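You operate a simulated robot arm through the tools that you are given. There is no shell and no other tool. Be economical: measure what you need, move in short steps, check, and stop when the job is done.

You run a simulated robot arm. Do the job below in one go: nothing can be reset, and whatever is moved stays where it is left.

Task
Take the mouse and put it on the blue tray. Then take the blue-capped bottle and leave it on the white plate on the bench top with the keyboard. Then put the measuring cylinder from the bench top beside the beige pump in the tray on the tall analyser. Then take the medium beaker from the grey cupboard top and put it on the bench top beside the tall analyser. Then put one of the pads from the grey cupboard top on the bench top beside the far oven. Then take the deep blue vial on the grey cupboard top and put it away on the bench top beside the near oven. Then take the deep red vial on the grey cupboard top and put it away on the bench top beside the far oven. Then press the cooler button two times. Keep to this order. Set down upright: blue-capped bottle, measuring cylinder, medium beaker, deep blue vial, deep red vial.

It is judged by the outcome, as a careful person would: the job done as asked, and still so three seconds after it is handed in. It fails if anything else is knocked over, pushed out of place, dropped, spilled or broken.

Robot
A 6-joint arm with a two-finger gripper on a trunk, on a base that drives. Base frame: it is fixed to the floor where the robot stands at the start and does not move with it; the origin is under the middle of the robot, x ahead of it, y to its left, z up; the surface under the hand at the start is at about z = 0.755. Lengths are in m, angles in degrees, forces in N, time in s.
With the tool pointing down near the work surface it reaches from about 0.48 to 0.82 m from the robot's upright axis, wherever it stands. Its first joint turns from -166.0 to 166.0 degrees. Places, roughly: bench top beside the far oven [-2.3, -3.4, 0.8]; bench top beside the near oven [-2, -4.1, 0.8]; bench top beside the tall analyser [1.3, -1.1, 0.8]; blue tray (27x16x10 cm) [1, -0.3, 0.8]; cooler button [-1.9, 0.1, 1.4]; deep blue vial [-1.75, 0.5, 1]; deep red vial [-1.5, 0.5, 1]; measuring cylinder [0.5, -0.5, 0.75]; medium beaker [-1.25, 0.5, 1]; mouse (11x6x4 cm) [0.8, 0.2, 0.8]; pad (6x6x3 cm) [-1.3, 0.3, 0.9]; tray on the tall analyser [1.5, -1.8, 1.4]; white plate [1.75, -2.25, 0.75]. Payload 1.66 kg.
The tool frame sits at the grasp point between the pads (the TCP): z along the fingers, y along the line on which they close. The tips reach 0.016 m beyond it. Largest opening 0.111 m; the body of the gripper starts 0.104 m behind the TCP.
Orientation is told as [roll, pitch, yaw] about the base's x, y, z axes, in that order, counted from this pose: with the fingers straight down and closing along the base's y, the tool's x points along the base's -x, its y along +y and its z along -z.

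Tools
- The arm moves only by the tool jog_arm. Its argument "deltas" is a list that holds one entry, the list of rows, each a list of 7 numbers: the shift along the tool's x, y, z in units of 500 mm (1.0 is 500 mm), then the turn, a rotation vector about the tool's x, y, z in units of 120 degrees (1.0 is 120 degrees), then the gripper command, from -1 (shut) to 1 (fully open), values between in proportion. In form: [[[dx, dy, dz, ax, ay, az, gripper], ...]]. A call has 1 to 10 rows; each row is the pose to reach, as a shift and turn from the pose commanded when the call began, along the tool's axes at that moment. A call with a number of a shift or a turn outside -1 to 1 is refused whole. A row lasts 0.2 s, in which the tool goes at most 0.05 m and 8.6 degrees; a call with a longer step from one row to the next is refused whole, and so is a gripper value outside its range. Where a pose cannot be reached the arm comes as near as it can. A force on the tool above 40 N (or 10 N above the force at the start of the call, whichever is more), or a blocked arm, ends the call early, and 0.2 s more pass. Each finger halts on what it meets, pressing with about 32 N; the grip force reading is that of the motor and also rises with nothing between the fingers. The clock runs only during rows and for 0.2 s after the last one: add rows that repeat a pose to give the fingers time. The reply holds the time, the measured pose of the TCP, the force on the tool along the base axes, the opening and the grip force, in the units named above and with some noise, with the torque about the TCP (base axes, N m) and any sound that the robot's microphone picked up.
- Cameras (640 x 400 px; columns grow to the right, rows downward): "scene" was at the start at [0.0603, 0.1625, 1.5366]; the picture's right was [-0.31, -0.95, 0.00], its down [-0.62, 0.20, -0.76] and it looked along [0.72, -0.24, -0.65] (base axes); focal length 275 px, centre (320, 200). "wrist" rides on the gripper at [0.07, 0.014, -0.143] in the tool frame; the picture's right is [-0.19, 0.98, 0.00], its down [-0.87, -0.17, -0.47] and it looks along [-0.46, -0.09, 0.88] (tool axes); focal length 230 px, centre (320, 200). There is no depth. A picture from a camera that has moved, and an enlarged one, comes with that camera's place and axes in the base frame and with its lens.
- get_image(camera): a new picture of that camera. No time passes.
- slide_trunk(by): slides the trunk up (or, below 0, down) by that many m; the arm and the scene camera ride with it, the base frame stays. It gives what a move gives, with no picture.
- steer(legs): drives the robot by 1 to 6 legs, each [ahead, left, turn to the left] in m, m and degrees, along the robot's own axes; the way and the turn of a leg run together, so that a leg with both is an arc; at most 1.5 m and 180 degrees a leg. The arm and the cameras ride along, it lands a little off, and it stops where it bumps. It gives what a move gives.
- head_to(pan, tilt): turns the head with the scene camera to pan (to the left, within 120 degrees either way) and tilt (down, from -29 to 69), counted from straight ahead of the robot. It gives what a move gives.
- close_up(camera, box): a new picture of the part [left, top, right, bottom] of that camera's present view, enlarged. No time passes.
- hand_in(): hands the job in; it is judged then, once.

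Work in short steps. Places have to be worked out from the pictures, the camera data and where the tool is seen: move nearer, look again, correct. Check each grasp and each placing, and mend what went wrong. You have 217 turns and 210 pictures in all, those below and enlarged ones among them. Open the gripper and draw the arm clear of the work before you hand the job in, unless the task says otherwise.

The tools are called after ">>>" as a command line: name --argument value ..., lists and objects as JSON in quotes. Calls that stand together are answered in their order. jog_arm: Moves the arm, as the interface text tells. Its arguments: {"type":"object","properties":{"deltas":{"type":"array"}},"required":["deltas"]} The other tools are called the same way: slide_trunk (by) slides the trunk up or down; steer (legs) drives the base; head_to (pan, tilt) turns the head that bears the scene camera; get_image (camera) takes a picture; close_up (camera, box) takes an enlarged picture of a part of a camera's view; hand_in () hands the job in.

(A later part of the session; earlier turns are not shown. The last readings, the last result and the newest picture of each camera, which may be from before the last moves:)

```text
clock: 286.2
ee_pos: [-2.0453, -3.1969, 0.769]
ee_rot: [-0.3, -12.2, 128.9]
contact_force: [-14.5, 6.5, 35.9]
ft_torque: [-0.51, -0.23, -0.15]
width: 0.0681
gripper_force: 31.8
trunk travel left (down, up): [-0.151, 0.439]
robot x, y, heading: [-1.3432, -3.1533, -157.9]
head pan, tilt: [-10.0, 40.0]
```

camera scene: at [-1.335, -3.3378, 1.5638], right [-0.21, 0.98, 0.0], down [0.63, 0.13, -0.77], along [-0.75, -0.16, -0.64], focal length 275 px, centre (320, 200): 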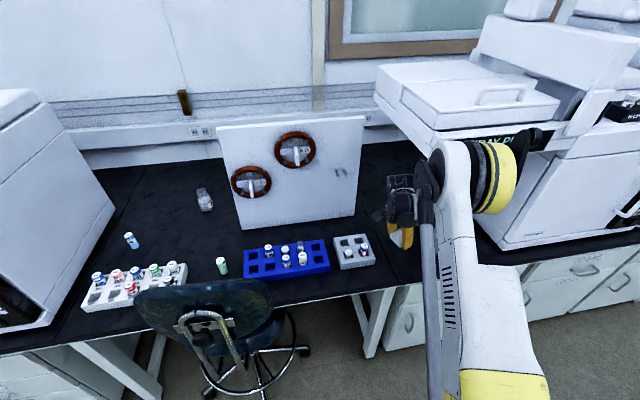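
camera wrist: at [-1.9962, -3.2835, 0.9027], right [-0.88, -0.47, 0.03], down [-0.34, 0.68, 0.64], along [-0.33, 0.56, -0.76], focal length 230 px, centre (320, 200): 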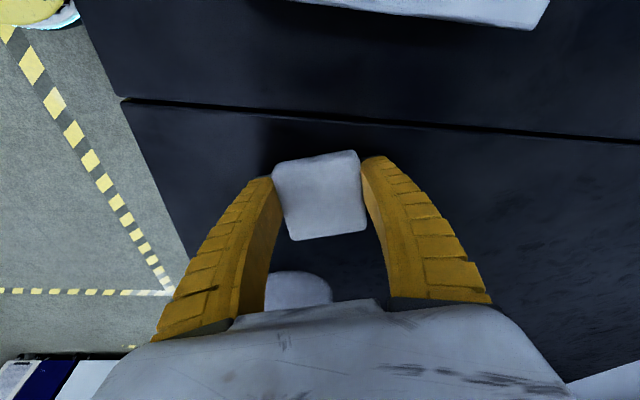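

Contact. I ease up, open, rise a little and withdraw back out low.

>>> jog_arm --deltas '[[[-0.002, 0, -0.006, 0, 0, 0, 0.4], [-0.002, 0, -0.006, 0, 0, 0, 0.8], [-0.002, 0, -0.006, 0, 0, 0, 0.8], [-0.012, 0, -0.05, 0, 0, 0, 0.8], [-0.024, 0, -0.11, 0, 0, 0, 0.8], [-0.03, 0, -0.14, 0, 0, 0, 0.8]]]'

>>> get_image --camera "wrist"

```text
clock: 287.6
ee_pos: [-2.046, -3.1976, 0.8388]
ee_rot: [-0.3, -12.1, 129.0]
contact_force: [-0.5, -1.0, 0.9]
ft_torque: [0.02, -0.02, 0.03]
width: 0.1002
gripper_force: 0.4
trunk travel left (down, up): [-0.151, 0.439]
robot x, y, heading: [-1.3422, -3.1495, -157.9]
head pan, tilt: [-10.0, 40.0]
```

```text
84 pictures are left
camera wrist: at [-1.9971, -3.284, 0.9637], right [-0.88, -0.47, 0.03], down [-0.34, 0.68, 0.64], along [-0.33, 0.56, -0.76], focal length 230 px, centre (320, 200)
```

wrist: 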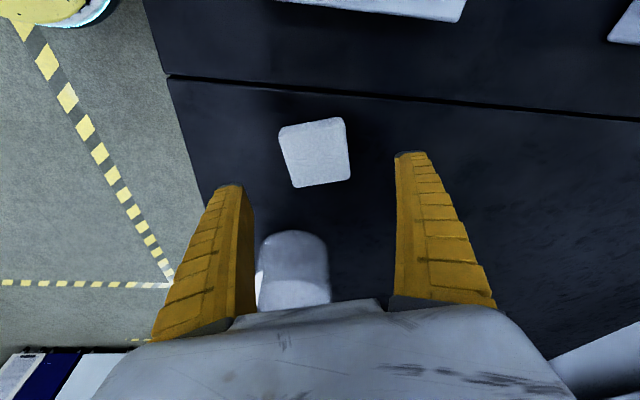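

The pad lies flat on the bench. I withdraw along the same low path and back away.

>>> jog_arm --deltas '[[[0.063, -0.056, -0.0135, 0, 0, 0, 1], [0.127, -0.112, -0.027, 0, 0, 0, 1], [0.19, -0.168, -0.041, 0, 0, 0, 1], [0.254, -0.224, -0.054, 0, 0, 0, 1], [0.317, -0.28, -0.068, 0, 0, 0, 1]]]'

>>> steer --legs '[[-0.4, 0, 0]]'

>>> jog_arm --deltas '[[[0, 0, -0.08, 0, 0.027, 0, 1], [0, 0, -0.16, 0, 0.054, 0, 1], [0, 0, -0.24, 0, 0.081, 0, 1], [0, 0, -0.32, 0, 0.102, 0, 1], [0, 0, -0.4, 0, 0.102, 0, 1]]]'

>>> get_image --camera "scene"

```text
clock: 288.8
ee_pos: [-1.8346, -3.2356, 0.8398]
ee_rot: [-0.4, -12.0, 128.9]
contact_force: [0.4, -1.1, 0.0]
ft_torque: [-0.01, -0.02, 0.0]
width: 0.1107
gripper_force: 0.1
trunk travel left (down, up): [-0.151, 0.439]
robot x, y, heading: [-1.3417, -3.1553, -158.0]
head pan, tilt: [-10.0, 40.0]
```

```text
clock: 291.2
ee_pos: [-1.4644, -3.0852, 0.8404]
ee_rot: [-0.4, -12.1, 128.8]
contact_force: [0.2, -0.4, 0.0]
ft_torque: [0.02, 0.02, -0.01]
width: 0.1109
gripper_force: 0.1
trunk travel left (down, up): [-0.151, 0.439]
robot x, y, heading: [-0.967, -3.0009, -158.2]
head pan, tilt: [-10.0, 40.0]
```

```text
clock: 292.4
ee_pos: [-1.4408, -3.1202, 1.0363]
ee_rot: [-0.3, 0.2, 128.8]
contact_force: [0.7, -0.7, 0.0]
ft_torque: [-0.02, 0.0, 0.0]
width: 0.1108
gripper_force: 0.1
trunk travel left (down, up): [-0.151, 0.439]
robot x, y, heading: [-0.9721, -2.9995, -157.8]
head pan, tilt: [-10.0, 40.0]
```

```text
83 pictures are left
camera scene: at [-0.9639, -3.1884, 1.5638], right [-0.21, 0.98, 0.0], down [0.63, 0.13, -0.77], along [-0.75, -0.16, -0.64], focal length 275 px, centre (320, 200)
```

scene: 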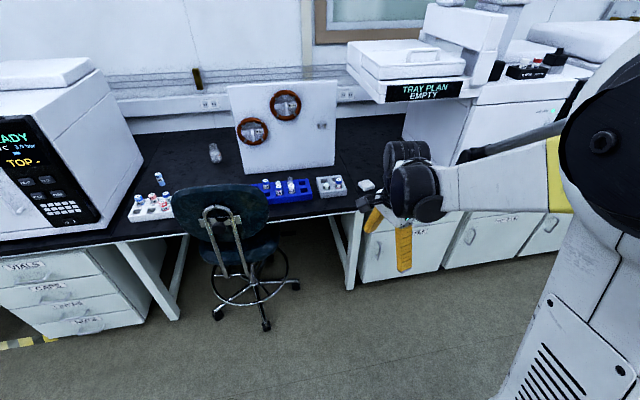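

Pad placed next to the far oven. Now I return to the grey cupboard for the deep blue vial.

>>> steer --legs '[[-0.385, -1.058, 0], [-0.385, -1.058, 0], [0, 0, -91]]'

>>> slide_trunk --by 0.12

>>> head_to --pan 0 --tilt 40

>>> get_image --camera "scene"

```text
clock: 307.4
ee_pos: [-1.1676, -0.2919, 1.035]
ee_rot: [-0.4, 0.2, 38.6]
contact_force: [0.0, 0.1, -0.3]
ft_torque: [-0.01, -0.02, -0.01]
width: 0.1112
gripper_force: 0.0
trunk travel left (down, up): [-0.151, 0.439]
robot x, y, heading: [-1.0517, -0.7605, 111.5]
head pan, tilt: [-10.0, 40.0]
```

```text
clock: 308.9
ee_pos: [-1.1681, -0.2912, 1.1545]
ee_rot: [-0.4, 0.1, 38.6]
contact_force: [0.4, -0.1, 0.8]
ft_torque: [0.02, 0.0, 0.02]
width: 0.1109
gripper_force: 0.1
trunk travel left (down, up): [-0.271, 0.319]
robot x, y, heading: [-1.0522, -0.7605, 111.5]
head pan, tilt: [-10.0, 40.0]
```

```text
clock: 309.6
ee_pos: [-1.1666, -0.2911, 1.1557]
ee_rot: [-0.4, 0.3, 38.6]
contact_force: [-1.2, -0.5, 0.2]
ft_torque: [0.01, -0.01, 0.01]
width: 0.1109
gripper_force: 0.0
trunk travel left (down, up): [-0.271, 0.319]
robot x, y, heading: [-1.0506, -0.7641, 111.7]
head pan, tilt: [0.0, 40.0]
```

```text
82 pictures are left
camera scene: at [-1.2503, -0.7726, 1.6838], right [0.93, 0.37, 0.0], down [0.24, -0.6, -0.77], along [-0.28, 0.71, -0.64], focal length 275 px, centre (320, 200)
```

scene: 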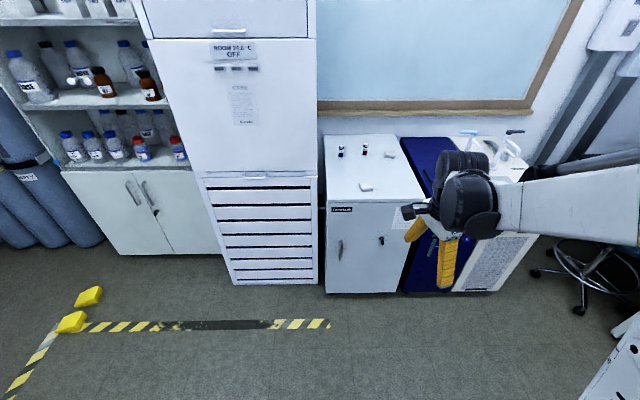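

Blue vial ≈ (−1.647, 0.528), about 0.1 m from the cooler's side. I drive in and turn the tool so the camera faces back to the robot.

>>> steer --legs '[[0.64, 0, 0]]'

>>> jog_arm --deltas '[[[0, 0, 0, 0, 0, -0.071, 1], [0, 0, 0, 0, 0, -0.142, 1], [0, 0, 0, 0, 0, -0.213, 1], [0, 0, 0, 0, 0, -0.284, 1], [0, 0, 0, 0, 0, -0.355, 1], [0, 0, 0, 0, 0, -0.426, 0.5], [0, 0, 0, 0, 0, -0.497, 0.3], [0, 0, 0, 0, 0, -0.568, 0.3], [0, 0, 0, 0, 0, -0.612, 0.3]]]'

>>> get_image --camera "scene"

>>> get_image --camera "wrist"

```text
clock: 313.1
ee_pos: [-1.4023, 0.3004, 1.1545]
ee_rot: [-0.5, 0.2, 38.5]
contact_force: [0.3, -0.5, 0.9]
ft_torque: [-0.02, -0.02, 0.03]
width: 0.1114
gripper_force: 0.1
trunk travel left (down, up): [-0.271, 0.319]
robot x, y, heading: [-1.288, -0.1676, 111.5]
head pan, tilt: [0.0, 40.0]
```

```text
clock: 315.1
ee_pos: [-1.4007, 0.3005, 1.1557]
ee_rot: [0.0, 0.4, 112.0]
contact_force: [-0.2, -0.1, -0.7]
ft_torque: [0.01, 0.01, 0.02]
width: 0.0737
gripper_force: 1.0
trunk travel left (down, up): [-0.271, 0.319]
robot x, y, heading: [-1.2836, -0.1706, 111.5]
head pan, tilt: [0.0, 40.0]
```

```text
81 pictures are left
camera scene: at [-1.4857, -0.1809, 1.6838], right [0.93, 0.37, 0.0], down [0.24, -0.6, -0.77], along [-0.28, 0.71, -0.64], focal length 275 px, centre (320, 200)
```

scene: 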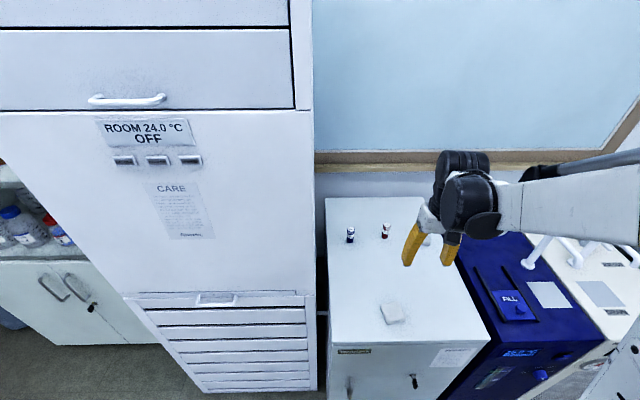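

```text
80 pictures are left
camera wrist: at [-1.3883, 0.2306, 1.2978], right [-0.98, -0.19, 0.0], down [-0.17, 0.87, 0.47], along [-0.09, 0.46, -0.89], focal length 230 px, centre (320, 200)
```

wrist: 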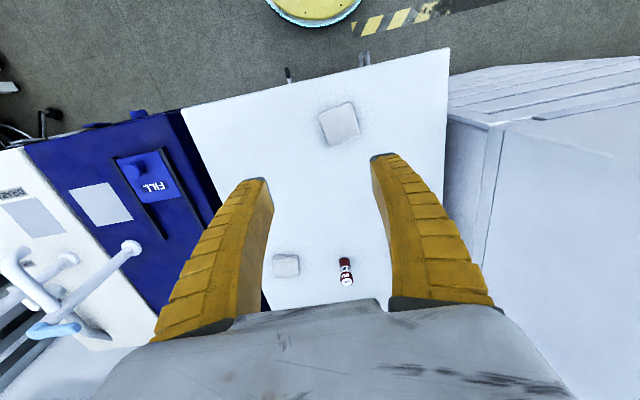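

Blue vial refined to (−1.643, 0.533), top z≈0.925. I move above it.

>>> jog_arm --deltas '[[[-0.077, 0.034, 0.02, 0, 0, 0, 0.3], [-0.153, 0.068, 0.04, 0, 0, 0, 0.3], [-0.23, 0.103, 0.06, 0, 0, 0, 0.3], [-0.306, 0.137, 0.08, 0, 0, 0, 0.3], [-0.383, 0.171, 0.1, 0, 0, 0, 0.3], [-0.459, 0.206, 0.12, 0, 0, 0, 0.3], [-0.536, 0.24, 0.14, 0, 0, 0, 0.3], [-0.612, 0.274, 0.16, 0, 0, 0, 0.3]]]'

>>> get_image --camera "wrist"

>>> get_image --camera "scene"

```text
clock: 316.9
ee_pos: [-1.6449, 0.5348, 1.0712]
ee_rot: [0.1, 0.5, 111.9]
contact_force: [-0.5, -0.7, -0.6]
ft_torque: [-0.01, -0.04, -0.01]
width: 0.0738
gripper_force: 1.8
trunk travel left (down, up): [-0.271, 0.319]
robot x, y, heading: [-1.2866, -0.1676, 111.3]
head pan, tilt: [0.0, 40.0]
```

```text
79 pictures are left
camera wrist: at [-1.632, 0.4644, 1.2141], right [-0.98, -0.19, 0.0], down [-0.17, 0.87, 0.46], along [-0.09, 0.46, -0.89], focal length 230 px, centre (320, 200)
```

wrist: 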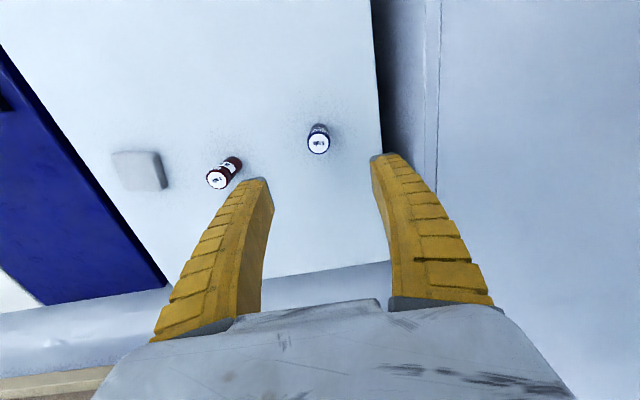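

```text
78 pictures are left
camera scene: at [-1.4867, -0.1797, 1.6836], right [0.93, 0.37, 0.0], down [0.24, -0.6, -0.77], along [-0.28, 0.71, -0.64], focal length 275 px, centre (320, 200)
```

scene: 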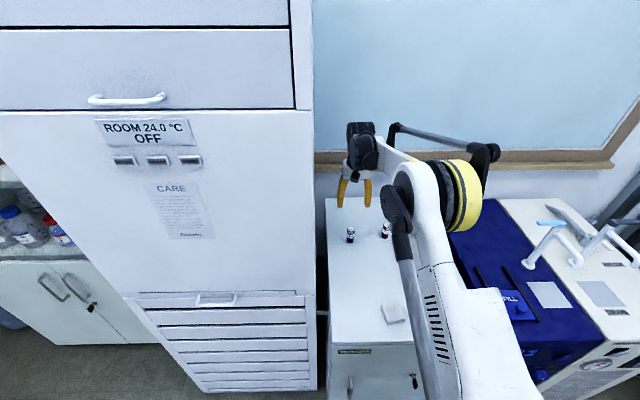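

Aligned. Descend and close on the blue vial.

>>> jog_arm --deltas '[[[0, 0, 0.09, 0, 0, 0, 0.3], [0, 0, 0.18, 0, 0, 0, 0.3], [0, 0, 0.26, 0, 0, 0, 0.3], [0, 0, 0.32, 0, 0, 0, 0.3], [0, 0, 0.35, 0, 0, 0, 0.3], [0, 0, 0.35, 0, 0, 0, -1], [0, 0, 0.35, 0, 0, 0, -1], [0, 0, 0.35, 0, 0, 0, -1]]]'

>>> jog_arm --deltas '[[[0, 0, -0.04, 0, 0, 0, -1], [0, 0, -0.1, 0, 0, 0, -1], [0, 0, -0.18, 0, 0, 0, -1], [0, 0, -0.27, 0, 0, 0, -1]]]'

>>> get_image --camera "wrist"

```text
clock: 318.7
ee_pos: [-1.6419, 0.5304, 0.898]
ee_rot: [0.0, 0.4, 111.9]
contact_force: [-1.6, 2.0, 4.1]
ft_torque: [0.12, 0.01, 0.0]
width: 0.0186
gripper_force: 32.4
trunk travel left (down, up): [-0.271, 0.319]
robot x, y, heading: [-1.285, -0.1673, 111.5]
head pan, tilt: [0.0, 40.0]
```

```text
clock: 319.7
ee_pos: [-1.6427, 0.5325, 1.0329]
ee_rot: [0.0, 0.4, 111.9]
contact_force: [-0.6, 0.1, -0.4]
ft_torque: [0.02, 0.0, -0.02]
width: 0.0153
gripper_force: 31.7
trunk travel left (down, up): [-0.271, 0.319]
robot x, y, heading: [-1.283, -0.1683, 111.7]
head pan, tilt: [0.0, 40.0]
```

```text
77 pictures are left
camera wrist: at [-1.6294, 0.4622, 1.1756], right [-0.98, -0.19, 0.0], down [-0.17, 0.87, 0.47], along [-0.09, 0.46, -0.89], focal length 230 px, centre (320, 200)
```

wrist: 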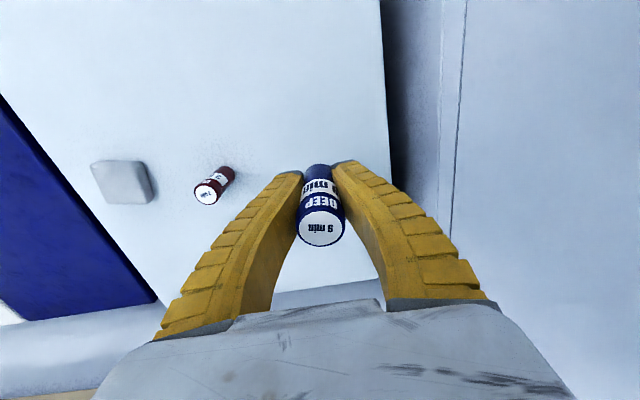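

Blue vial held. I retract, back off, turn and drive across to the near-oven bench.

>>> jog_arm --deltas '[[[0, 0, -0.08, 0, 0, 0, -1], [0.07, -0.03, -0.12, 0, 0, 0, -1], [0.15, -0.06, -0.14, 0, 0, 0, -1], [0.23, -0.08, -0.14, 0, 0, 0, -1], [0.31, -0.1, -0.14, 0, 0, 0, -1], [0.39, -0.12, -0.14, 0, 0, 0, -1], [0.47, -0.14, -0.14, 0, 0, 0, -1], [0.54, -0.16, -0.14, 0, 0, 0, -1]]]'

>>> steer --legs '[[-0.65, 0, 0], [0, 0, 90]]'

```text
clock: 321.5
ee_pos: [-1.4678, 0.3112, 1.105]
ee_rot: [-0.1, 0.4, 111.8]
contact_force: [-0.1, -0.3, -0.4]
ft_torque: [0.03, 0.01, -0.01]
width: 0.0151
gripper_force: 32.5
trunk travel left (down, up): [-0.271, 0.319]
robot x, y, heading: [-1.2863, -0.1687, 111.5]
head pan, tilt: [0.0, 40.0]
```

```text
clock: 328.9
ee_pos: [-1.5294, -0.9522, 1.1055]
ee_rot: [0.1, 0.4, -158.8]
contact_force: [0.1, -0.6, -0.1]
ft_torque: [0.03, 0.04, -0.02]
width: 0.0152
gripper_force: 32.0
trunk travel left (down, up): [-0.271, 0.319]
robot x, y, heading: [-1.0432, -0.7753, -158.8]
head pan, tilt: [0.0, 40.0]
```

>>> steer --legs '[[0.25, 0.967, 0], [0.3, 0.967, 0], [0.36, 0.967, 0]]'

>>> head_to --pan -5 --tilt 40

>>> get_image --camera "scene"

```text
clock: 343.9
ee_pos: [-1.3474, -3.9858, 1.105]
ee_rot: [0.1, 0.3, -158.7]
contact_force: [0.2, -0.2, -0.2]
ft_torque: [-0.02, 0.01, -0.02]
width: 0.0151
gripper_force: 32.2
trunk travel left (down, up): [-0.271, 0.319]
robot x, y, heading: [-0.8649, -3.8105, -158.9]
head pan, tilt: [0.0, 40.0]
```

```text
clock: 344.6
ee_pos: [-1.3473, -3.9859, 1.1055]
ee_rot: [0.0, 0.4, -158.7]
contact_force: [-0.5, -0.6, -0.3]
ft_torque: [0.03, -0.01, 0.0]
width: 0.015
gripper_force: 32.7
trunk travel left (down, up): [-0.271, 0.319]
robot x, y, heading: [-0.8603, -3.809, -159.0]
head pan, tilt: [-5.0, 40.0]
```

```text
76 pictures are left
camera scene: at [-0.857, -4.0036, 1.6838], right [-0.28, 0.96, 0.0], down [0.62, 0.18, -0.77], along [-0.74, -0.21, -0.64], focal length 275 px, centre (320, 200)
```

scene: 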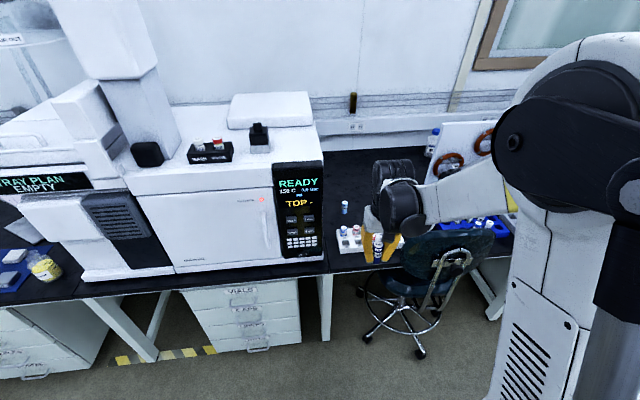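

>>> close_up --camera "scene" --box '[310, 110, 510, 270]'

>>> get_image --camera "wrist"

```text
2.50 times, centred on (410, 190) of scene
camera zoom: at [-0.857, -4.0036, 1.6838], right [-0.28, 0.96, 0.0], down [0.62, 0.18, -0.77], along [-0.74, -0.21, -0.64], focal length 687 px, centre (95, 225)
```

zoom: 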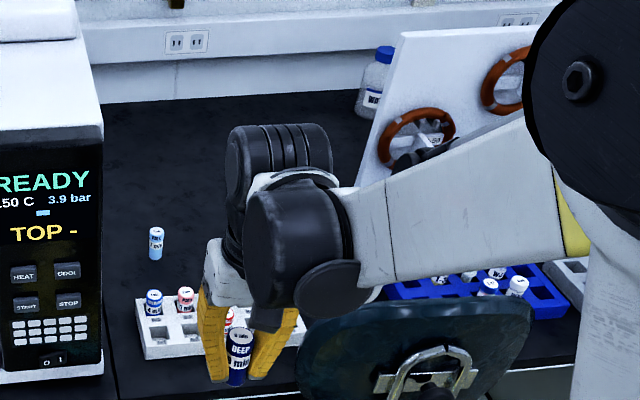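

```text
74 pictures are left
camera wrist: at [-1.2775, -3.9745, 1.2478], right [0.18, -0.98, 0.0], down [-0.87, -0.16, 0.47], along [-0.46, -0.08, -0.89], focal length 230 px, centre (320, 200)
```

wrist: 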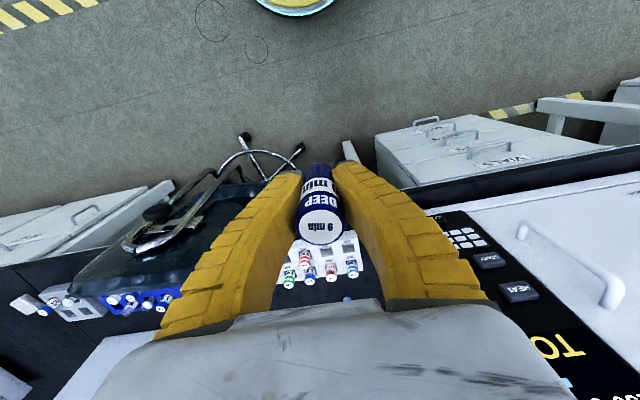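

The spot (−1.95, −4.02) is free. I nudge the tool right a little, drive in, then extend.

>>> jog_arm --deltas '[[[0, -0.08, -0.02, 0, 0, 0, -1], [0, -0.15, -0.04, 0, 0, 0, -1]]]'

>>> steer --legs '[[0.33, 0, 0]]'

>>> get_image --camera "scene"

>>> get_image --camera "wrist"

```text
clock: 345.2
ee_pos: [-1.371, -3.9151, 1.1245]
ee_rot: [0.0, 0.4, -158.7]
contact_force: [0.0, -0.7, -0.3]
ft_torque: [0.01, 0.0, 0.0]
width: 0.0152
gripper_force: 32.1
trunk travel left (down, up): [-0.271, 0.319]
robot x, y, heading: [-0.865, -3.8081, -158.8]
head pan, tilt: [-5.0, 40.0]
```

```text
clock: 347.4
ee_pos: [-1.6812, -4.0342, 1.1238]
ee_rot: [0.0, 0.5, -158.7]
contact_force: [-0.7, -0.6, -0.3]
ft_torque: [0.04, -0.06, -0.01]
width: 0.0154
gripper_force: 31.9
trunk travel left (down, up): [-0.271, 0.319]
robot x, y, heading: [-1.1743, -3.9266, -158.8]
head pan, tilt: [-5.0, 40.0]
```

```text
73 pictures are left
camera scene: at [-1.1667, -4.1223, 1.6837], right [-0.28, 0.96, 0.0], down [0.62, 0.18, -0.77], along [-0.74, -0.21, -0.64], focal length 275 px, centre (320, 200)
```

scene: 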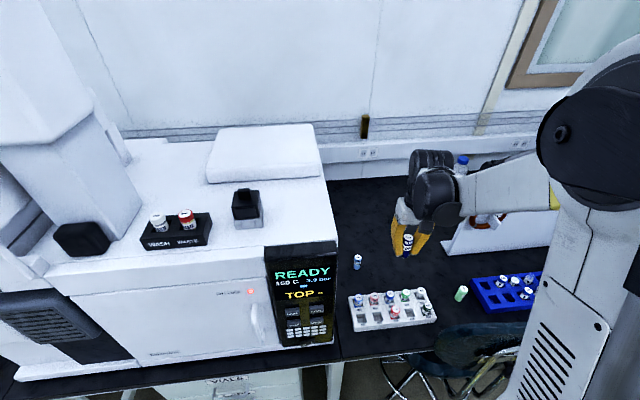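

```text
72 pictures are left
camera wrist: at [-1.6132, -4.0231, 1.2676], right [0.18, -0.98, 0.0], down [-0.87, -0.16, 0.46], along [-0.46, -0.08, -0.89], focal length 230 px, centre (320, 200)
```

wrist: 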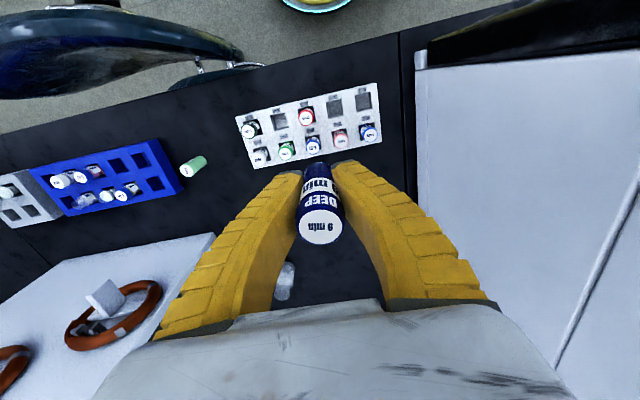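

I extend over the spot (−1.905, −4.048) and start down.

>>> jog_arm --deltas '[[[-0.085, -0.027, 0, 0, 0, 0, -1], [-0.171, -0.055, 0, 0, 0, 0, -1], [-0.256, -0.082, 0, 0, 0, 0, -1], [-0.342, -0.11, 0, 0, 0, 0, -1], [-0.427, -0.137, 0, 0, 0, 0, -1], [-0.427, -0.137, 0.08, 0, 0, 0, -1], [-0.427, -0.137, 0.17, 0, 0, 0, -1], [-0.427, -0.137, 0.26, 0, 0, 0, -1]]]'

>>> get_image --camera "scene"

>>> get_image --camera "wrist"

```text
clock: 349.1
ee_pos: [-1.9053, -4.0477, 0.9918]
ee_rot: [-0.1, 0.5, -158.7]
contact_force: [-0.1, -0.2, -0.7]
ft_torque: [0.0, -0.01, 0.02]
width: 0.0155
gripper_force: 32.6
trunk travel left (down, up): [-0.271, 0.319]
robot x, y, heading: [-1.1735, -3.9235, -159.1]
head pan, tilt: [-5.0, 40.0]
```

```text
71 pictures are left
camera scene: at [-1.1665, -4.1221, 1.6837], right [-0.28, 0.96, 0.0], down [0.62, 0.18, -0.77], along [-0.74, -0.21, -0.64], focal length 275 px, centre (320, 200)
```

scene: 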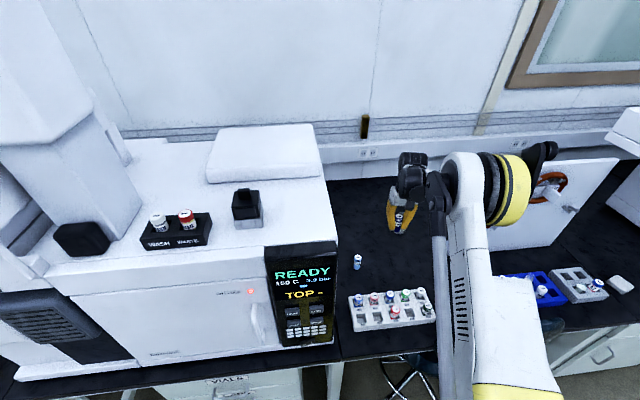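

```text
70 pictures are left
camera wrist: at [-1.8357, -4.0359, 1.135], right [0.18, -0.98, 0.0], down [-0.87, -0.16, 0.46], along [-0.46, -0.08, -0.89], focal length 230 px, centre (320, 200)
```

wrist: 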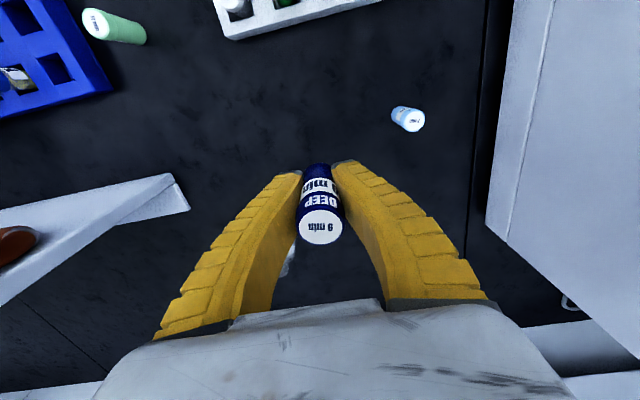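

>>> jog_arm --deltas '[[[0, 0, 0.09, 0, 0, 0, -1], [0, 0, 0.18, 0, 0, 0, -1], [0, 0, 0.27, 0, 0, 0, -1], [0, 0, 0.35, 0, 0, 0, -1], [0, 0, 0.39, 0, 0, 0, -1]]]'

>>> get_image --camera "wrist"

>>> get_image --camera "scene"

```text
clock: 350.4
ee_pos: [-1.8914, -4.0465, 0.8094]
ee_rot: [0.0, 0.4, -158.7]
contact_force: [-0.4, -0.3, -0.1]
ft_torque: [-0.03, -0.01, 0.01]
width: 0.0151
gripper_force: 32.1
out of reach, approached as far as the arm can: row 5
trunk travel left (down, up): [-0.271, 0.319]
robot x, y, heading: [-1.1703, -3.9301, -159.0]
head pan, tilt: [-5.0, 40.0]
```

```text
69 pictures are left
camera wrist: at [-1.8237, -4.0349, 0.9513], right [0.18, -0.98, 0.0], down [-0.87, -0.16, 0.47], along [-0.46, -0.08, -0.88], focal length 230 px, centre (320, 200)
```

wrist: 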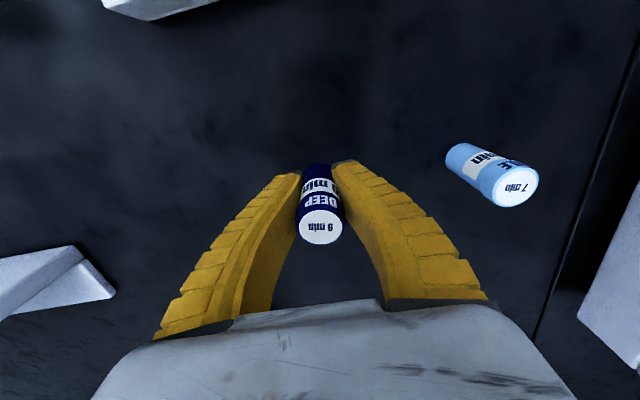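

```text
68 pictures are left
camera scene: at [-1.1655, -4.1219, 1.6839], right [-0.28, 0.96, 0.0], down [0.62, 0.18, -0.77], along [-0.74, -0.21, -0.64], focal length 275 px, centre (320, 200)
```

scene: 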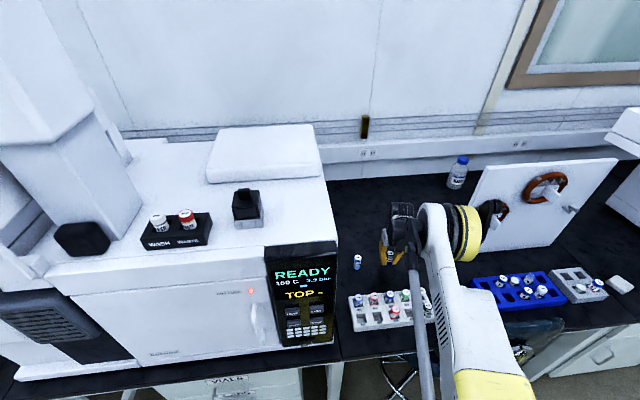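

I finish the descent with the trunk.

>>> slide_trunk --by -0.019

>>> slide_trunk --by -0.005

```text
clock: 351.0
ee_pos: [-1.8929, -4.0466, 0.7894]
ee_rot: [0.0, 0.4, -158.6]
contact_force: [0.5, 0.3, -0.6]
ft_torque: [0.0, -0.01, 0.01]
width: 0.015
gripper_force: 31.2
trunk travel left (down, up): [-0.252, 0.338]
robot x, y, heading: [-1.1731, -3.9282, -158.8]
head pan, tilt: [-5.0, 40.0]
```

```text
clock: 351.6
ee_pos: [-1.8926, -4.0475, 0.7848]
ee_rot: [0.0, 0.5, -158.7]
contact_force: [1.1, 0.1, -0.9]
ft_torque: [0.0, -0.03, -0.03]
width: 0.015
gripper_force: 31.9
trunk travel left (down, up): [-0.247, 0.343]
robot x, y, heading: [-1.1729, -3.9267, -158.9]
head pan, tilt: [-5.0, 40.0]
```

>>> slide_trunk --by -0.003

>>> slide_trunk --by -0.003

```text
clock: 352.1
ee_pos: [-1.8917, -4.0474, 0.783]
ee_rot: [0.0, 0.3, -158.7]
contact_force: [-3.7, -0.8, 11.4]
ft_torque: [-0.06, 0.2, 0.01]
width: 0.0148
gripper_force: 32.4
trunk travel left (down, up): [-0.244, 0.346]
robot x, y, heading: [-1.1715, -3.9273, -159.2]
head pan, tilt: [-5.0, 40.0]
```

```text
clock: 352.6
ee_pos: [-1.893, -4.0473, 0.7799]
ee_rot: [-0.1, 0.3, -158.7]
contact_force: [-3.4, -0.7, 19.2]
ft_torque: [-0.11, 0.24, -0.02]
width: 0.0169
gripper_force: 31.7
trunk travel left (down, up): [-0.241, 0.349]
robot x, y, heading: [-1.1708, -3.9284, -159.1]
head pan, tilt: [-5.0, 40.0]
```

Contact. I ease up 3 mm, open a little, and rise.

>>> slide_trunk --by 0.003

>>> jog_arm --deltas '[[[0, 0, 0, 0, 0, 0, -0.4], [0, 0, 0, 0, 0, 0, 0], [0, 0, 0, 0, 0, 0, 0.1], [0, 0, 0, 0, 0, 0, 0.1]]]'

>>> slide_trunk --by 0.15

>>> get_image --camera "wrist"

```text
clock: 353.1
ee_pos: [-1.8932, -4.0464, 0.7822]
ee_rot: [0.0, 0.4, -158.6]
contact_force: [-0.7, -0.9, 0.3]
ft_torque: [0.0, 0.03, 0.0]
width: 0.0168
gripper_force: 31.9
trunk travel left (down, up): [-0.244, 0.346]
robot x, y, heading: [-1.1697, -3.9289, -158.9]
head pan, tilt: [-5.0, 40.0]
```

```text
clock: 354.1
ee_pos: [-1.8934, -4.047, 0.7827]
ee_rot: [0.1, 0.4, -158.7]
contact_force: [-0.2, -0.5, 0.8]
ft_torque: [0.01, -0.01, -0.04]
width: 0.0633
gripper_force: 0.9
trunk travel left (down, up): [-0.244, 0.346]
robot x, y, heading: [-1.173, -3.9266, -158.9]
head pan, tilt: [-5.0, 40.0]
```

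```text
clock: 355.9
ee_pos: [-1.8926, -4.0467, 0.932]
ee_rot: [0.1, 0.4, -158.7]
contact_force: [-0.6, 0.0, 0.1]
ft_torque: [0.0, 0.01, -0.02]
width: 0.0629
gripper_force: 1.5
trunk travel left (down, up): [-0.394, 0.196]
robot x, y, heading: [-1.1688, -3.9279, -159.1]
head pan, tilt: [-5.0, 40.0]
```

```text
67 pictures are left
camera wrist: at [-1.8241, -4.0349, 1.0744], right [0.18, -0.98, 0.0], down [-0.87, -0.16, 0.47], along [-0.46, -0.08, -0.88], focal length 230 px, centre (320, 200)
```

wrist: 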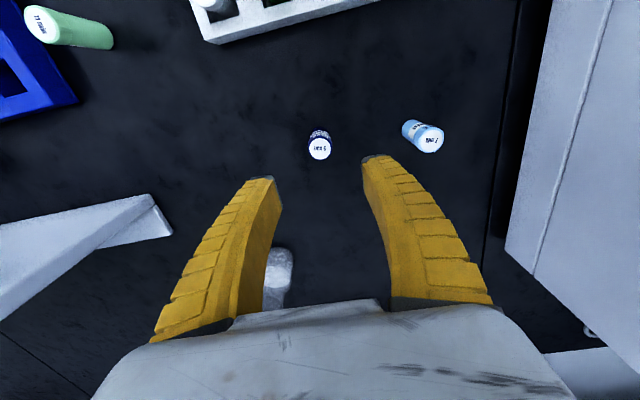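

Blue vial stands upright. I retract and return to the cupboard for the red vial.

>>> slide_trunk --by 0.17

>>> jog_arm --deltas '[[[0.085, 0.027, 0, 0, 0, 0, 0.1], [0.171, 0.055, 0, 0, 0, 0, 0.1], [0.256, 0.082, 0, 0, 0, 0, 0.1], [0.342, 0.11, 0, 0, 0, 0, 0.1], [0.4, 0.137, 0, 0, 0, 0, 0.1]]]'

>>> steer --legs '[[-0.4, 0, 0], [-0.28, -0.967, 0], [-0.28, -0.967, 0], [-0.25, -0.967, 0], [0, 0, -90]]'

>>> slide_trunk --by -0.17

>>> head_to --pan 0 --tilt 40

>>> get_image --camera "scene"

```text
clock: 357.8
ee_pos: [-1.8924, -4.0469, 1.1006]
ee_rot: [-0.1, 0.4, -158.8]
contact_force: [0.0, -0.4, 0.2]
ft_torque: [-0.01, 0.03, -0.02]
width: 0.0629
gripper_force: 1.5
trunk travel left (down, up): [-0.564, 0.026]
robot x, y, heading: [-1.1713, -3.9308, -159.0]
head pan, tilt: [-5.0, 40.0]
```

```text
clock: 359.0
ee_pos: [-1.7146, -4.0464, 1.1162]
ee_rot: [0.0, 0.5, -158.7]
contact_force: [-0.5, -0.8, -0.4]
ft_torque: [0.04, 0.0, -0.02]
width: 0.0628
gripper_force: 1.0
out of reach, approached as far as the arm can: row 4, 5
trunk travel left (down, up): [-0.564, 0.026]
robot x, y, heading: [-1.1696, -3.9265, -159.0]
head pan, tilt: [-5.0, 40.0]
```

```text
clock: 379.7
ee_pos: [-1.1653, -0.2392, 1.1159]
ee_rot: [0.1, 0.4, 111.3]
contact_force: [-1.1, -0.2, 0.1]
ft_torque: [-0.01, 0.01, 0.03]
width: 0.0631
gripper_force: 0.8
trunk travel left (down, up): [-0.564, 0.026]
robot x, y, heading: [-1.0466, -0.7835, 111.0]
head pan, tilt: [-5.0, 40.0]
```

```text
clock: 381.6
ee_pos: [-1.1651, -0.24, 0.9467]
ee_rot: [0.1, 0.5, 111.3]
contact_force: [0.0, 0.3, -0.3]
ft_torque: [0.04, -0.05, 0.0]
width: 0.0628
gripper_force: 1.4
trunk travel left (down, up): [-0.394, 0.196]
robot x, y, heading: [-1.0461, -0.7847, 111.0]
head pan, tilt: [-5.0, 40.0]
```

```text
clock: 382.3
ee_pos: [-1.1649, -0.2403, 0.9473]
ee_rot: [0.1, 0.5, 111.3]
contact_force: [-0.7, 0.1, 0.9]
ft_torque: [0.01, 0.02, -0.02]
width: 0.0629
gripper_force: 1.4
trunk travel left (down, up): [-0.394, 0.196]
robot x, y, heading: [-1.045, -0.7824, 111.0]
head pan, tilt: [0.0, 40.0]
```

```text
66 pictures are left
camera scene: at [-1.248, -0.791, 1.8068], right [0.93, 0.36, 0.0], down [0.23, -0.6, -0.77], along [-0.27, 0.72, -0.64], focal length 275 px, centre (320, 200)
```

scene: 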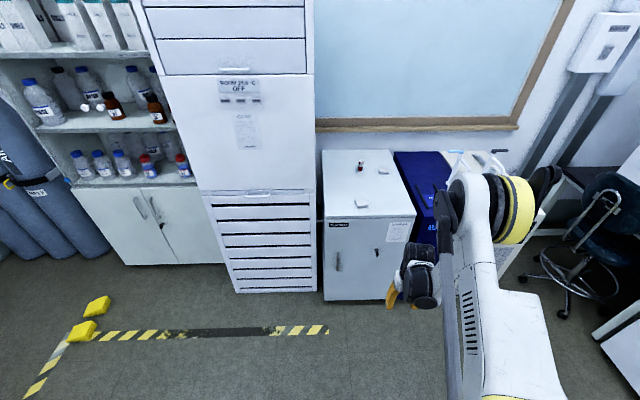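

>>> jog_arm --deltas '[[[0, 0, -0.09, 0, 0, 0, 0.3], [0, 0, -0.18, 0, 0, 0, 0.3], [0, 0, -0.27, 0, 0, 0, 0.3], [0, 0, -0.36, 0, 0, 0, 0.3], [0, 0, -0.45, 0, 0, 0, 0.3], [0, 0, -0.54, 0, 0, 0, 0.3], [0, 0, -0.63, 0, 0, 0, 0.3]]]'

>>> slide_trunk --by -0.12

>>> steer --legs '[[0.62, 0, 0]]'

>>> get_image --camera "scene"

>>> get_image --camera "wrist"

```text
clock: 383.9
ee_pos: [-1.1656, -0.2378, 1.2639]
ee_rot: [0.1, 0.6, 111.3]
contact_force: [0.3, -0.1, 0.8]
ft_torque: [0.01, -0.01, -0.02]
width: 0.074
gripper_force: 1.0
trunk travel left (down, up): [-0.394, 0.196]
robot x, y, heading: [-1.0479, -0.7864, 110.9]
head pan, tilt: [0.0, 40.0]
```

```text
clock: 385.4
ee_pos: [-1.1658, -0.236, 1.144]
ee_rot: [0.1, 0.4, 111.2]
contact_force: [-0.9, -1.0, -0.1]
ft_torque: [-0.05, -0.02, 0.01]
width: 0.0739
gripper_force: 1.3
trunk travel left (down, up): [-0.274, 0.316]
robot x, y, heading: [-1.0475, -0.7807, 111.0]
head pan, tilt: [0.0, 40.0]
```

```text
clock: 388.9
ee_pos: [-1.3876, 0.342, 1.1426]
ee_rot: [0.1, 0.6, 111.2]
contact_force: [0.2, -0.2, -1.1]
ft_torque: [0.03, 0.0, 0.02]
width: 0.0737
gripper_force: 0.8
trunk travel left (down, up): [-0.274, 0.316]
robot x, y, heading: [-1.2731, -0.2026, 111.2]
head pan, tilt: [0.0, 40.0]
```

```text
65 pictures are left
camera scene: at [-1.4707, -0.2118, 1.6868], right [0.93, 0.36, 0.0], down [0.23, -0.6, -0.77], along [-0.27, 0.71, -0.64], focal length 275 px, centre (320, 200)
```

scene: 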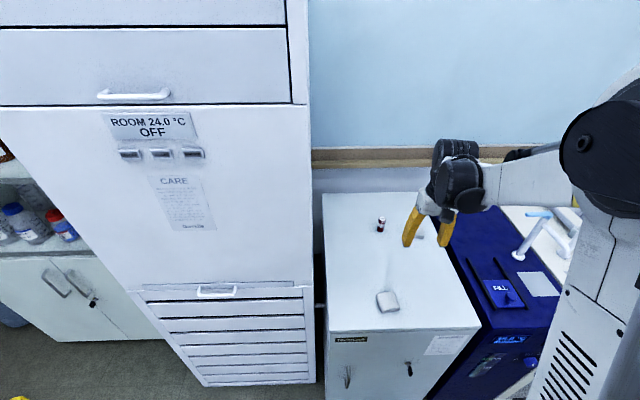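

```text
64 pictures are left
camera wrist: at [-1.3762, 0.2734, 1.2852], right [-0.98, -0.18, 0.0], down [-0.16, 0.87, 0.46], along [-0.08, 0.46, -0.89], focal length 230 px, centre (320, 200)
```

wrist: 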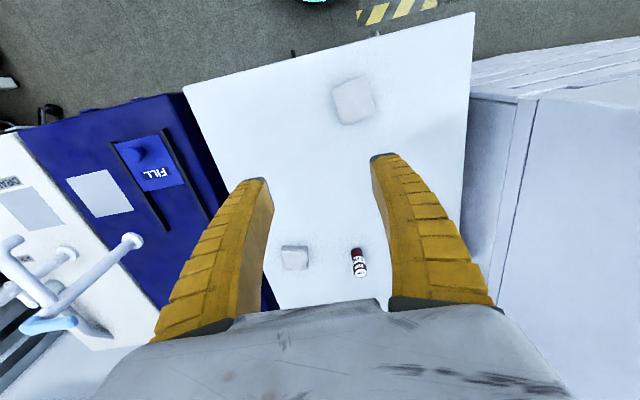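

Red vial at (−1.522, 0.603). I move above it, yawing to 38° (so the same lean can be used at the far-oven bench).

>>> jog_arm --deltas '[[[-0.065, 0.007, 0.01, 0, 0, 0.067, 0.3], [-0.13, 0.014, 0.02, 0, 0, 0.134, 0.3], [-0.195, 0.02, 0.03, 0, 0, 0.201, 0.3], [-0.26, 0.027, 0.04, 0, 0, 0.268, 0.3], [-0.325, 0.034, 0.05, 0, 0, 0.335, 0.3], [-0.39, 0.041, 0.06, 0, 0, 0.402, 0.3], [-0.455, 0.047, 0.08, 0, 0, 0.469, 0.3], [-0.52, 0.054, 0.1, 0, 0, 0.536, 0.3], [-0.583, 0.061, 0.12, 0, 0, 0.606, 0.3]]]'

>>> jog_arm --deltas '[[[0, 0, 0.02, 0, -0.05, 0, 0.3], [0, 0, 0.04, 0, -0.103, 0, 0.3]]]'

>>> get_image --camera "wrist"

>>> close_up --camera "scene" --box '[310, 110, 470, 270]'

```text
clock: 390.9
ee_pos: [-1.5224, 0.6035, 1.0794]
ee_rot: [-0.5, 0.2, 38.4]
contact_force: [0.4, 1.5, -0.2]
ft_torque: [-0.08, -0.01, 0.0]
width: 0.0738
gripper_force: 1.2
trunk travel left (down, up): [-0.274, 0.316]
robot x, y, heading: [-1.2679, -0.2016, 110.8]
head pan, tilt: [0.0, 40.0]
```

```text
clock: 391.5
ee_pos: [-1.5226, 0.602, 1.0603]
ee_rot: [-0.5, -12.2, 38.7]
contact_force: [-0.1, 0.0, 0.2]
ft_torque: [0.0, 0.01, 0.03]
width: 0.0741
gripper_force: 1.2
trunk travel left (down, up): [-0.274, 0.316]
robot x, y, heading: [-1.2686, -0.2036, 111.1]
head pan, tilt: [0.0, 40.0]
```

```text
63 pictures are left
camera wrist: at [-1.609, 0.5514, 1.1843], right [-0.47, 0.88, 0.03], down [0.68, 0.34, 0.65], along [0.56, 0.32, -0.76], focal length 230 px, centre (320, 200)
```

wrist: 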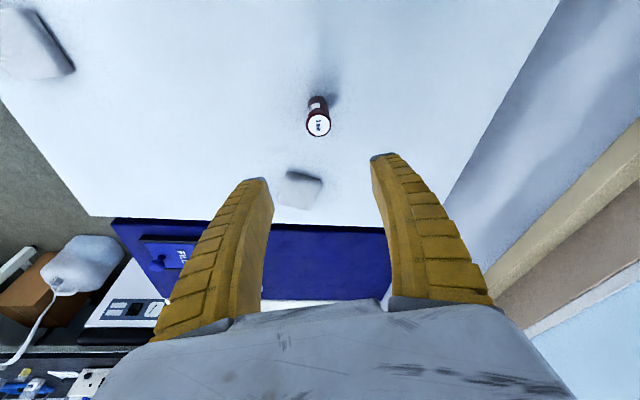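

```text
2.50 times, centred on (390, 190) of scene
camera zoom: at [-1.4708, -0.2128, 1.6868], right [0.93, 0.36, 0.0], down [0.23, -0.6, -0.77], along [-0.27, 0.72, -0.64], focal length 687 px, centre (145, 225)
```

zoom: 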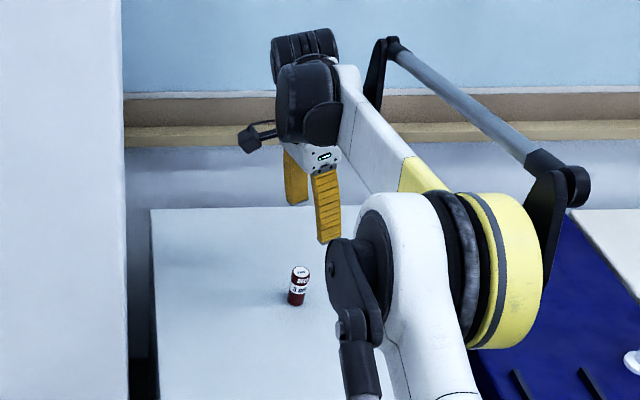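

>>> jog_arm --deltas '[[[0.014, 0, 0.08, 0, 0, 0, 0.3], [0.028, 0, 0.16, 0, 0, 0, 0.3], [0.043, 0, 0.24, 0, 0, 0, 0.3], [0.057, 0, 0.321, 0, 0, 0, 0.3]]]'

>>> get_image --camera "wrist"

```text
clock: 392.5
ee_pos: [-1.5085, 0.5823, 0.9088]
ee_rot: [-0.5, -12.2, 38.7]
contact_force: [-0.1, 0.3, 0.5]
ft_torque: [0.02, 0.01, 0.02]
width: 0.0738
gripper_force: 0.9
out of reach, approached as far as the arm can: row 3, 4
trunk travel left (down, up): [-0.274, 0.316]
robot x, y, heading: [-1.2692, -0.2058, 111.2]
head pan, tilt: [0.0, 40.0]
```

```text
61 pictures are left
camera wrist: at [-1.5948, 0.5324, 1.0329], right [-0.47, 0.88, 0.03], down [0.69, 0.34, 0.64], along [0.56, 0.32, -0.76], focal length 230 px, centre (320, 200)
```

wrist: 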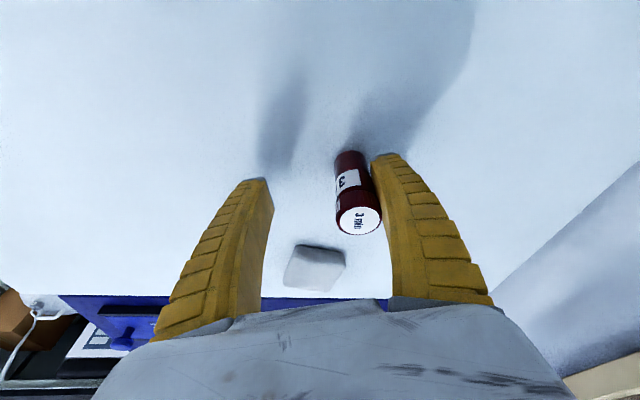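

A bit short; I lift clear, drive 6 cm forward, and descend again.

>>> jog_arm --deltas '[[[-0.018, 0, -0.09, 0, 0, 0, 0.3], [-0.036, 0, -0.17, 0, 0, 0, 0.3]]]'

>>> steer --legs '[[0.07, 0, 0]]'

>>> get_image --camera "wrist"

```text
clock: 393.1
ee_pos: [-1.5092, 0.583, 0.9982]
ee_rot: [-0.4, -12.0, 38.7]
contact_force: [0.7, 0.0, 0.0]
ft_torque: [-0.01, 0.0, 0.01]
width: 0.0737
gripper_force: 1.5
trunk travel left (down, up): [-0.274, 0.316]
robot x, y, heading: [-1.2725, -0.2087, 110.9]
head pan, tilt: [0.0, 40.0]
```

```text
clock: 394.1
ee_pos: [-1.5336, 0.6503, 0.9962]
ee_rot: [-0.6, -12.1, 38.7]
contact_force: [-0.1, -0.4, 0.2]
ft_torque: [-0.03, -0.06, -0.01]
width: 0.0736
gripper_force: 1.1
trunk travel left (down, up): [-0.274, 0.316]
robot x, y, heading: [-1.2925, -0.1369, 111.1]
head pan, tilt: [0.0, 40.0]
```

```text
60 pictures are left
camera wrist: at [-1.6201, 0.5995, 1.1199], right [-0.47, 0.88, 0.03], down [0.68, 0.34, 0.64], along [0.56, 0.32, -0.76], focal length 230 px, centre (320, 200)
```

wrist: 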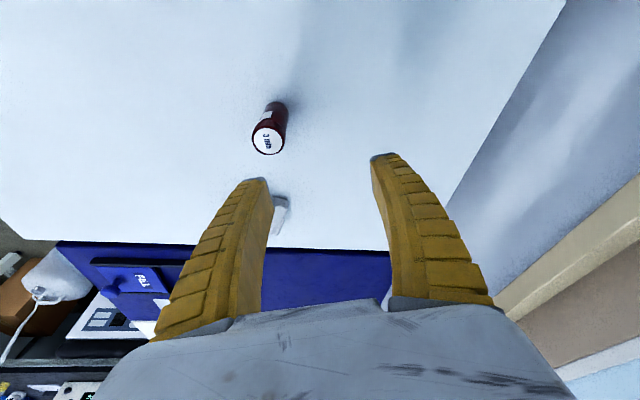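

>>> jog_arm --deltas '[[[0.03, -0.089, -0.007, 0, 0, 0, 0.3], [0.047, -0.089, 0.07, 0, 0, 0, 0.3], [0.062, -0.089, 0.14, 0, 0, 0, 0.3], [0.071, -0.089, 0.185, 0, 0, 0, 0.3]]]'

>>> get_image --camera "wrist"

```text
clock: 395.1
ee_pos: [-1.5165, 0.6039, 0.8997]
ee_rot: [-0.5, -12.1, 38.7]
contact_force: [-0.1, 0.5, -0.3]
ft_torque: [-0.02, -0.02, 0.01]
width: 0.0739
gripper_force: 0.9
trunk travel left (down, up): [-0.274, 0.316]
robot x, y, heading: [-1.298, -0.1403, 111.2]
head pan, tilt: [0.0, 40.0]
```

```text
59 pictures are left
camera wrist: at [-1.6034, 0.5539, 1.0243], right [-0.47, 0.88, 0.03], down [0.68, 0.34, 0.64], along [0.56, 0.32, -0.76], focal length 230 px, centre (320, 200)
```

wrist: 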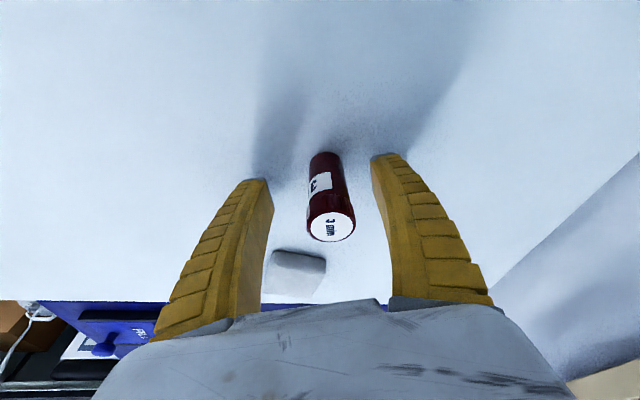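

>>> jog_arm --deltas '[[[0, 0.008, 0, 0, 0, 0, 0.3], [0, 0.008, 0, 0, 0, 0, -0.3], [0, 0.008, 0, 0, 0, 0, -1], [0, 0.008, 0, 0, 0, 0, -1], [0, 0.008, 0, 0, 0, 0, -1], [-0.01, 0.008, -0.04, 0, 0, 0, -1], [-0.025, 0.008, -0.12, 0, 0, 0, -1], [-0.042, 0.008, -0.2, 0, 0, 0, -1], [-0.06, 0.008, -0.28, 0, 0, 0, -1]]]'

>>> get_image --camera "wrist"

```text
clock: 397.1
ee_pos: [-1.5212, 0.6055, 1.0437]
ee_rot: [-0.4, -12.0, 38.8]
contact_force: [0.1, 0.7, 0.3]
ft_torque: [0.01, 0.03, 0.01]
width: 0.0169
gripper_force: 32.0
trunk travel left (down, up): [-0.274, 0.316]
robot x, y, heading: [-1.2977, -0.1396, 111.1]
head pan, tilt: [0.0, 40.0]
```

```text
58 pictures are left
camera wrist: at [-1.6071, 0.556, 1.1673], right [-0.47, 0.88, 0.03], down [0.69, 0.34, 0.64], along [0.56, 0.32, -0.76], focal length 230 px, centre (320, 200)
```

wrist: 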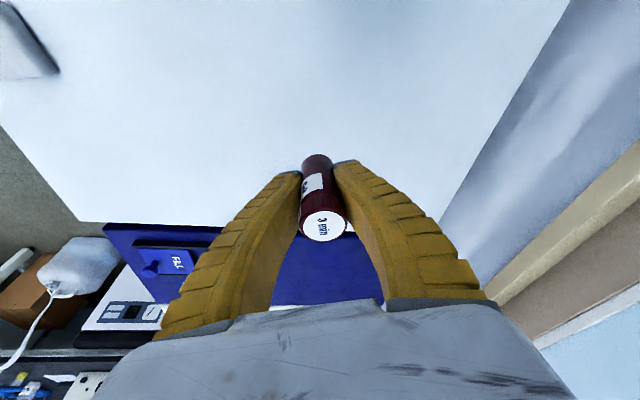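

Red vial held. I retract and drive to the far-oven bench.

>>> jog_arm --deltas '[[[0.025, -0.072, -0.023, 0, 0, 0, -1], [0.049, -0.143, -0.045, 0, 0, 0, -1], [0.074, -0.215, -0.068, 0, 0, 0, -1], [0.098, -0.286, -0.091, 0, 0, 0, -1], [0.123, -0.358, -0.114, 0, 0, 0, -1], [0.147, -0.43, -0.136, 0, 0, 0, -1], [0.172, -0.501, -0.159, 0, 0, 0, -1]]]'

>>> steer --legs '[[-0.65, 0, 0], [0, 0, 90]]'

```text
clock: 398.7
ee_pos: [-1.4433, 0.3481, 1.104]
ee_rot: [-0.6, -12.2, 38.6]
contact_force: [-0.1, -0.4, -0.2]
ft_torque: [0.01, 0.0, 0.03]
width: 0.0166
gripper_force: 32.4
trunk travel left (down, up): [-0.274, 0.316]
robot x, y, heading: [-1.2953, -0.1373, 110.9]
head pan, tilt: [0.0, 40.0]
```

```text
clock: 406.2
ee_pos: [-1.5455, -0.9038, 1.1039]
ee_rot: [-0.5, -12.1, 129.3]
contact_force: [0.0, 0.3, 0.4]
ft_torque: [-0.02, -0.03, 0.0]
width: 0.0154
gripper_force: 32.0
trunk travel left (down, up): [-0.274, 0.316]
robot x, y, heading: [-1.0579, -0.7491, -158.4]
head pan, tilt: [0.0, 40.0]
```

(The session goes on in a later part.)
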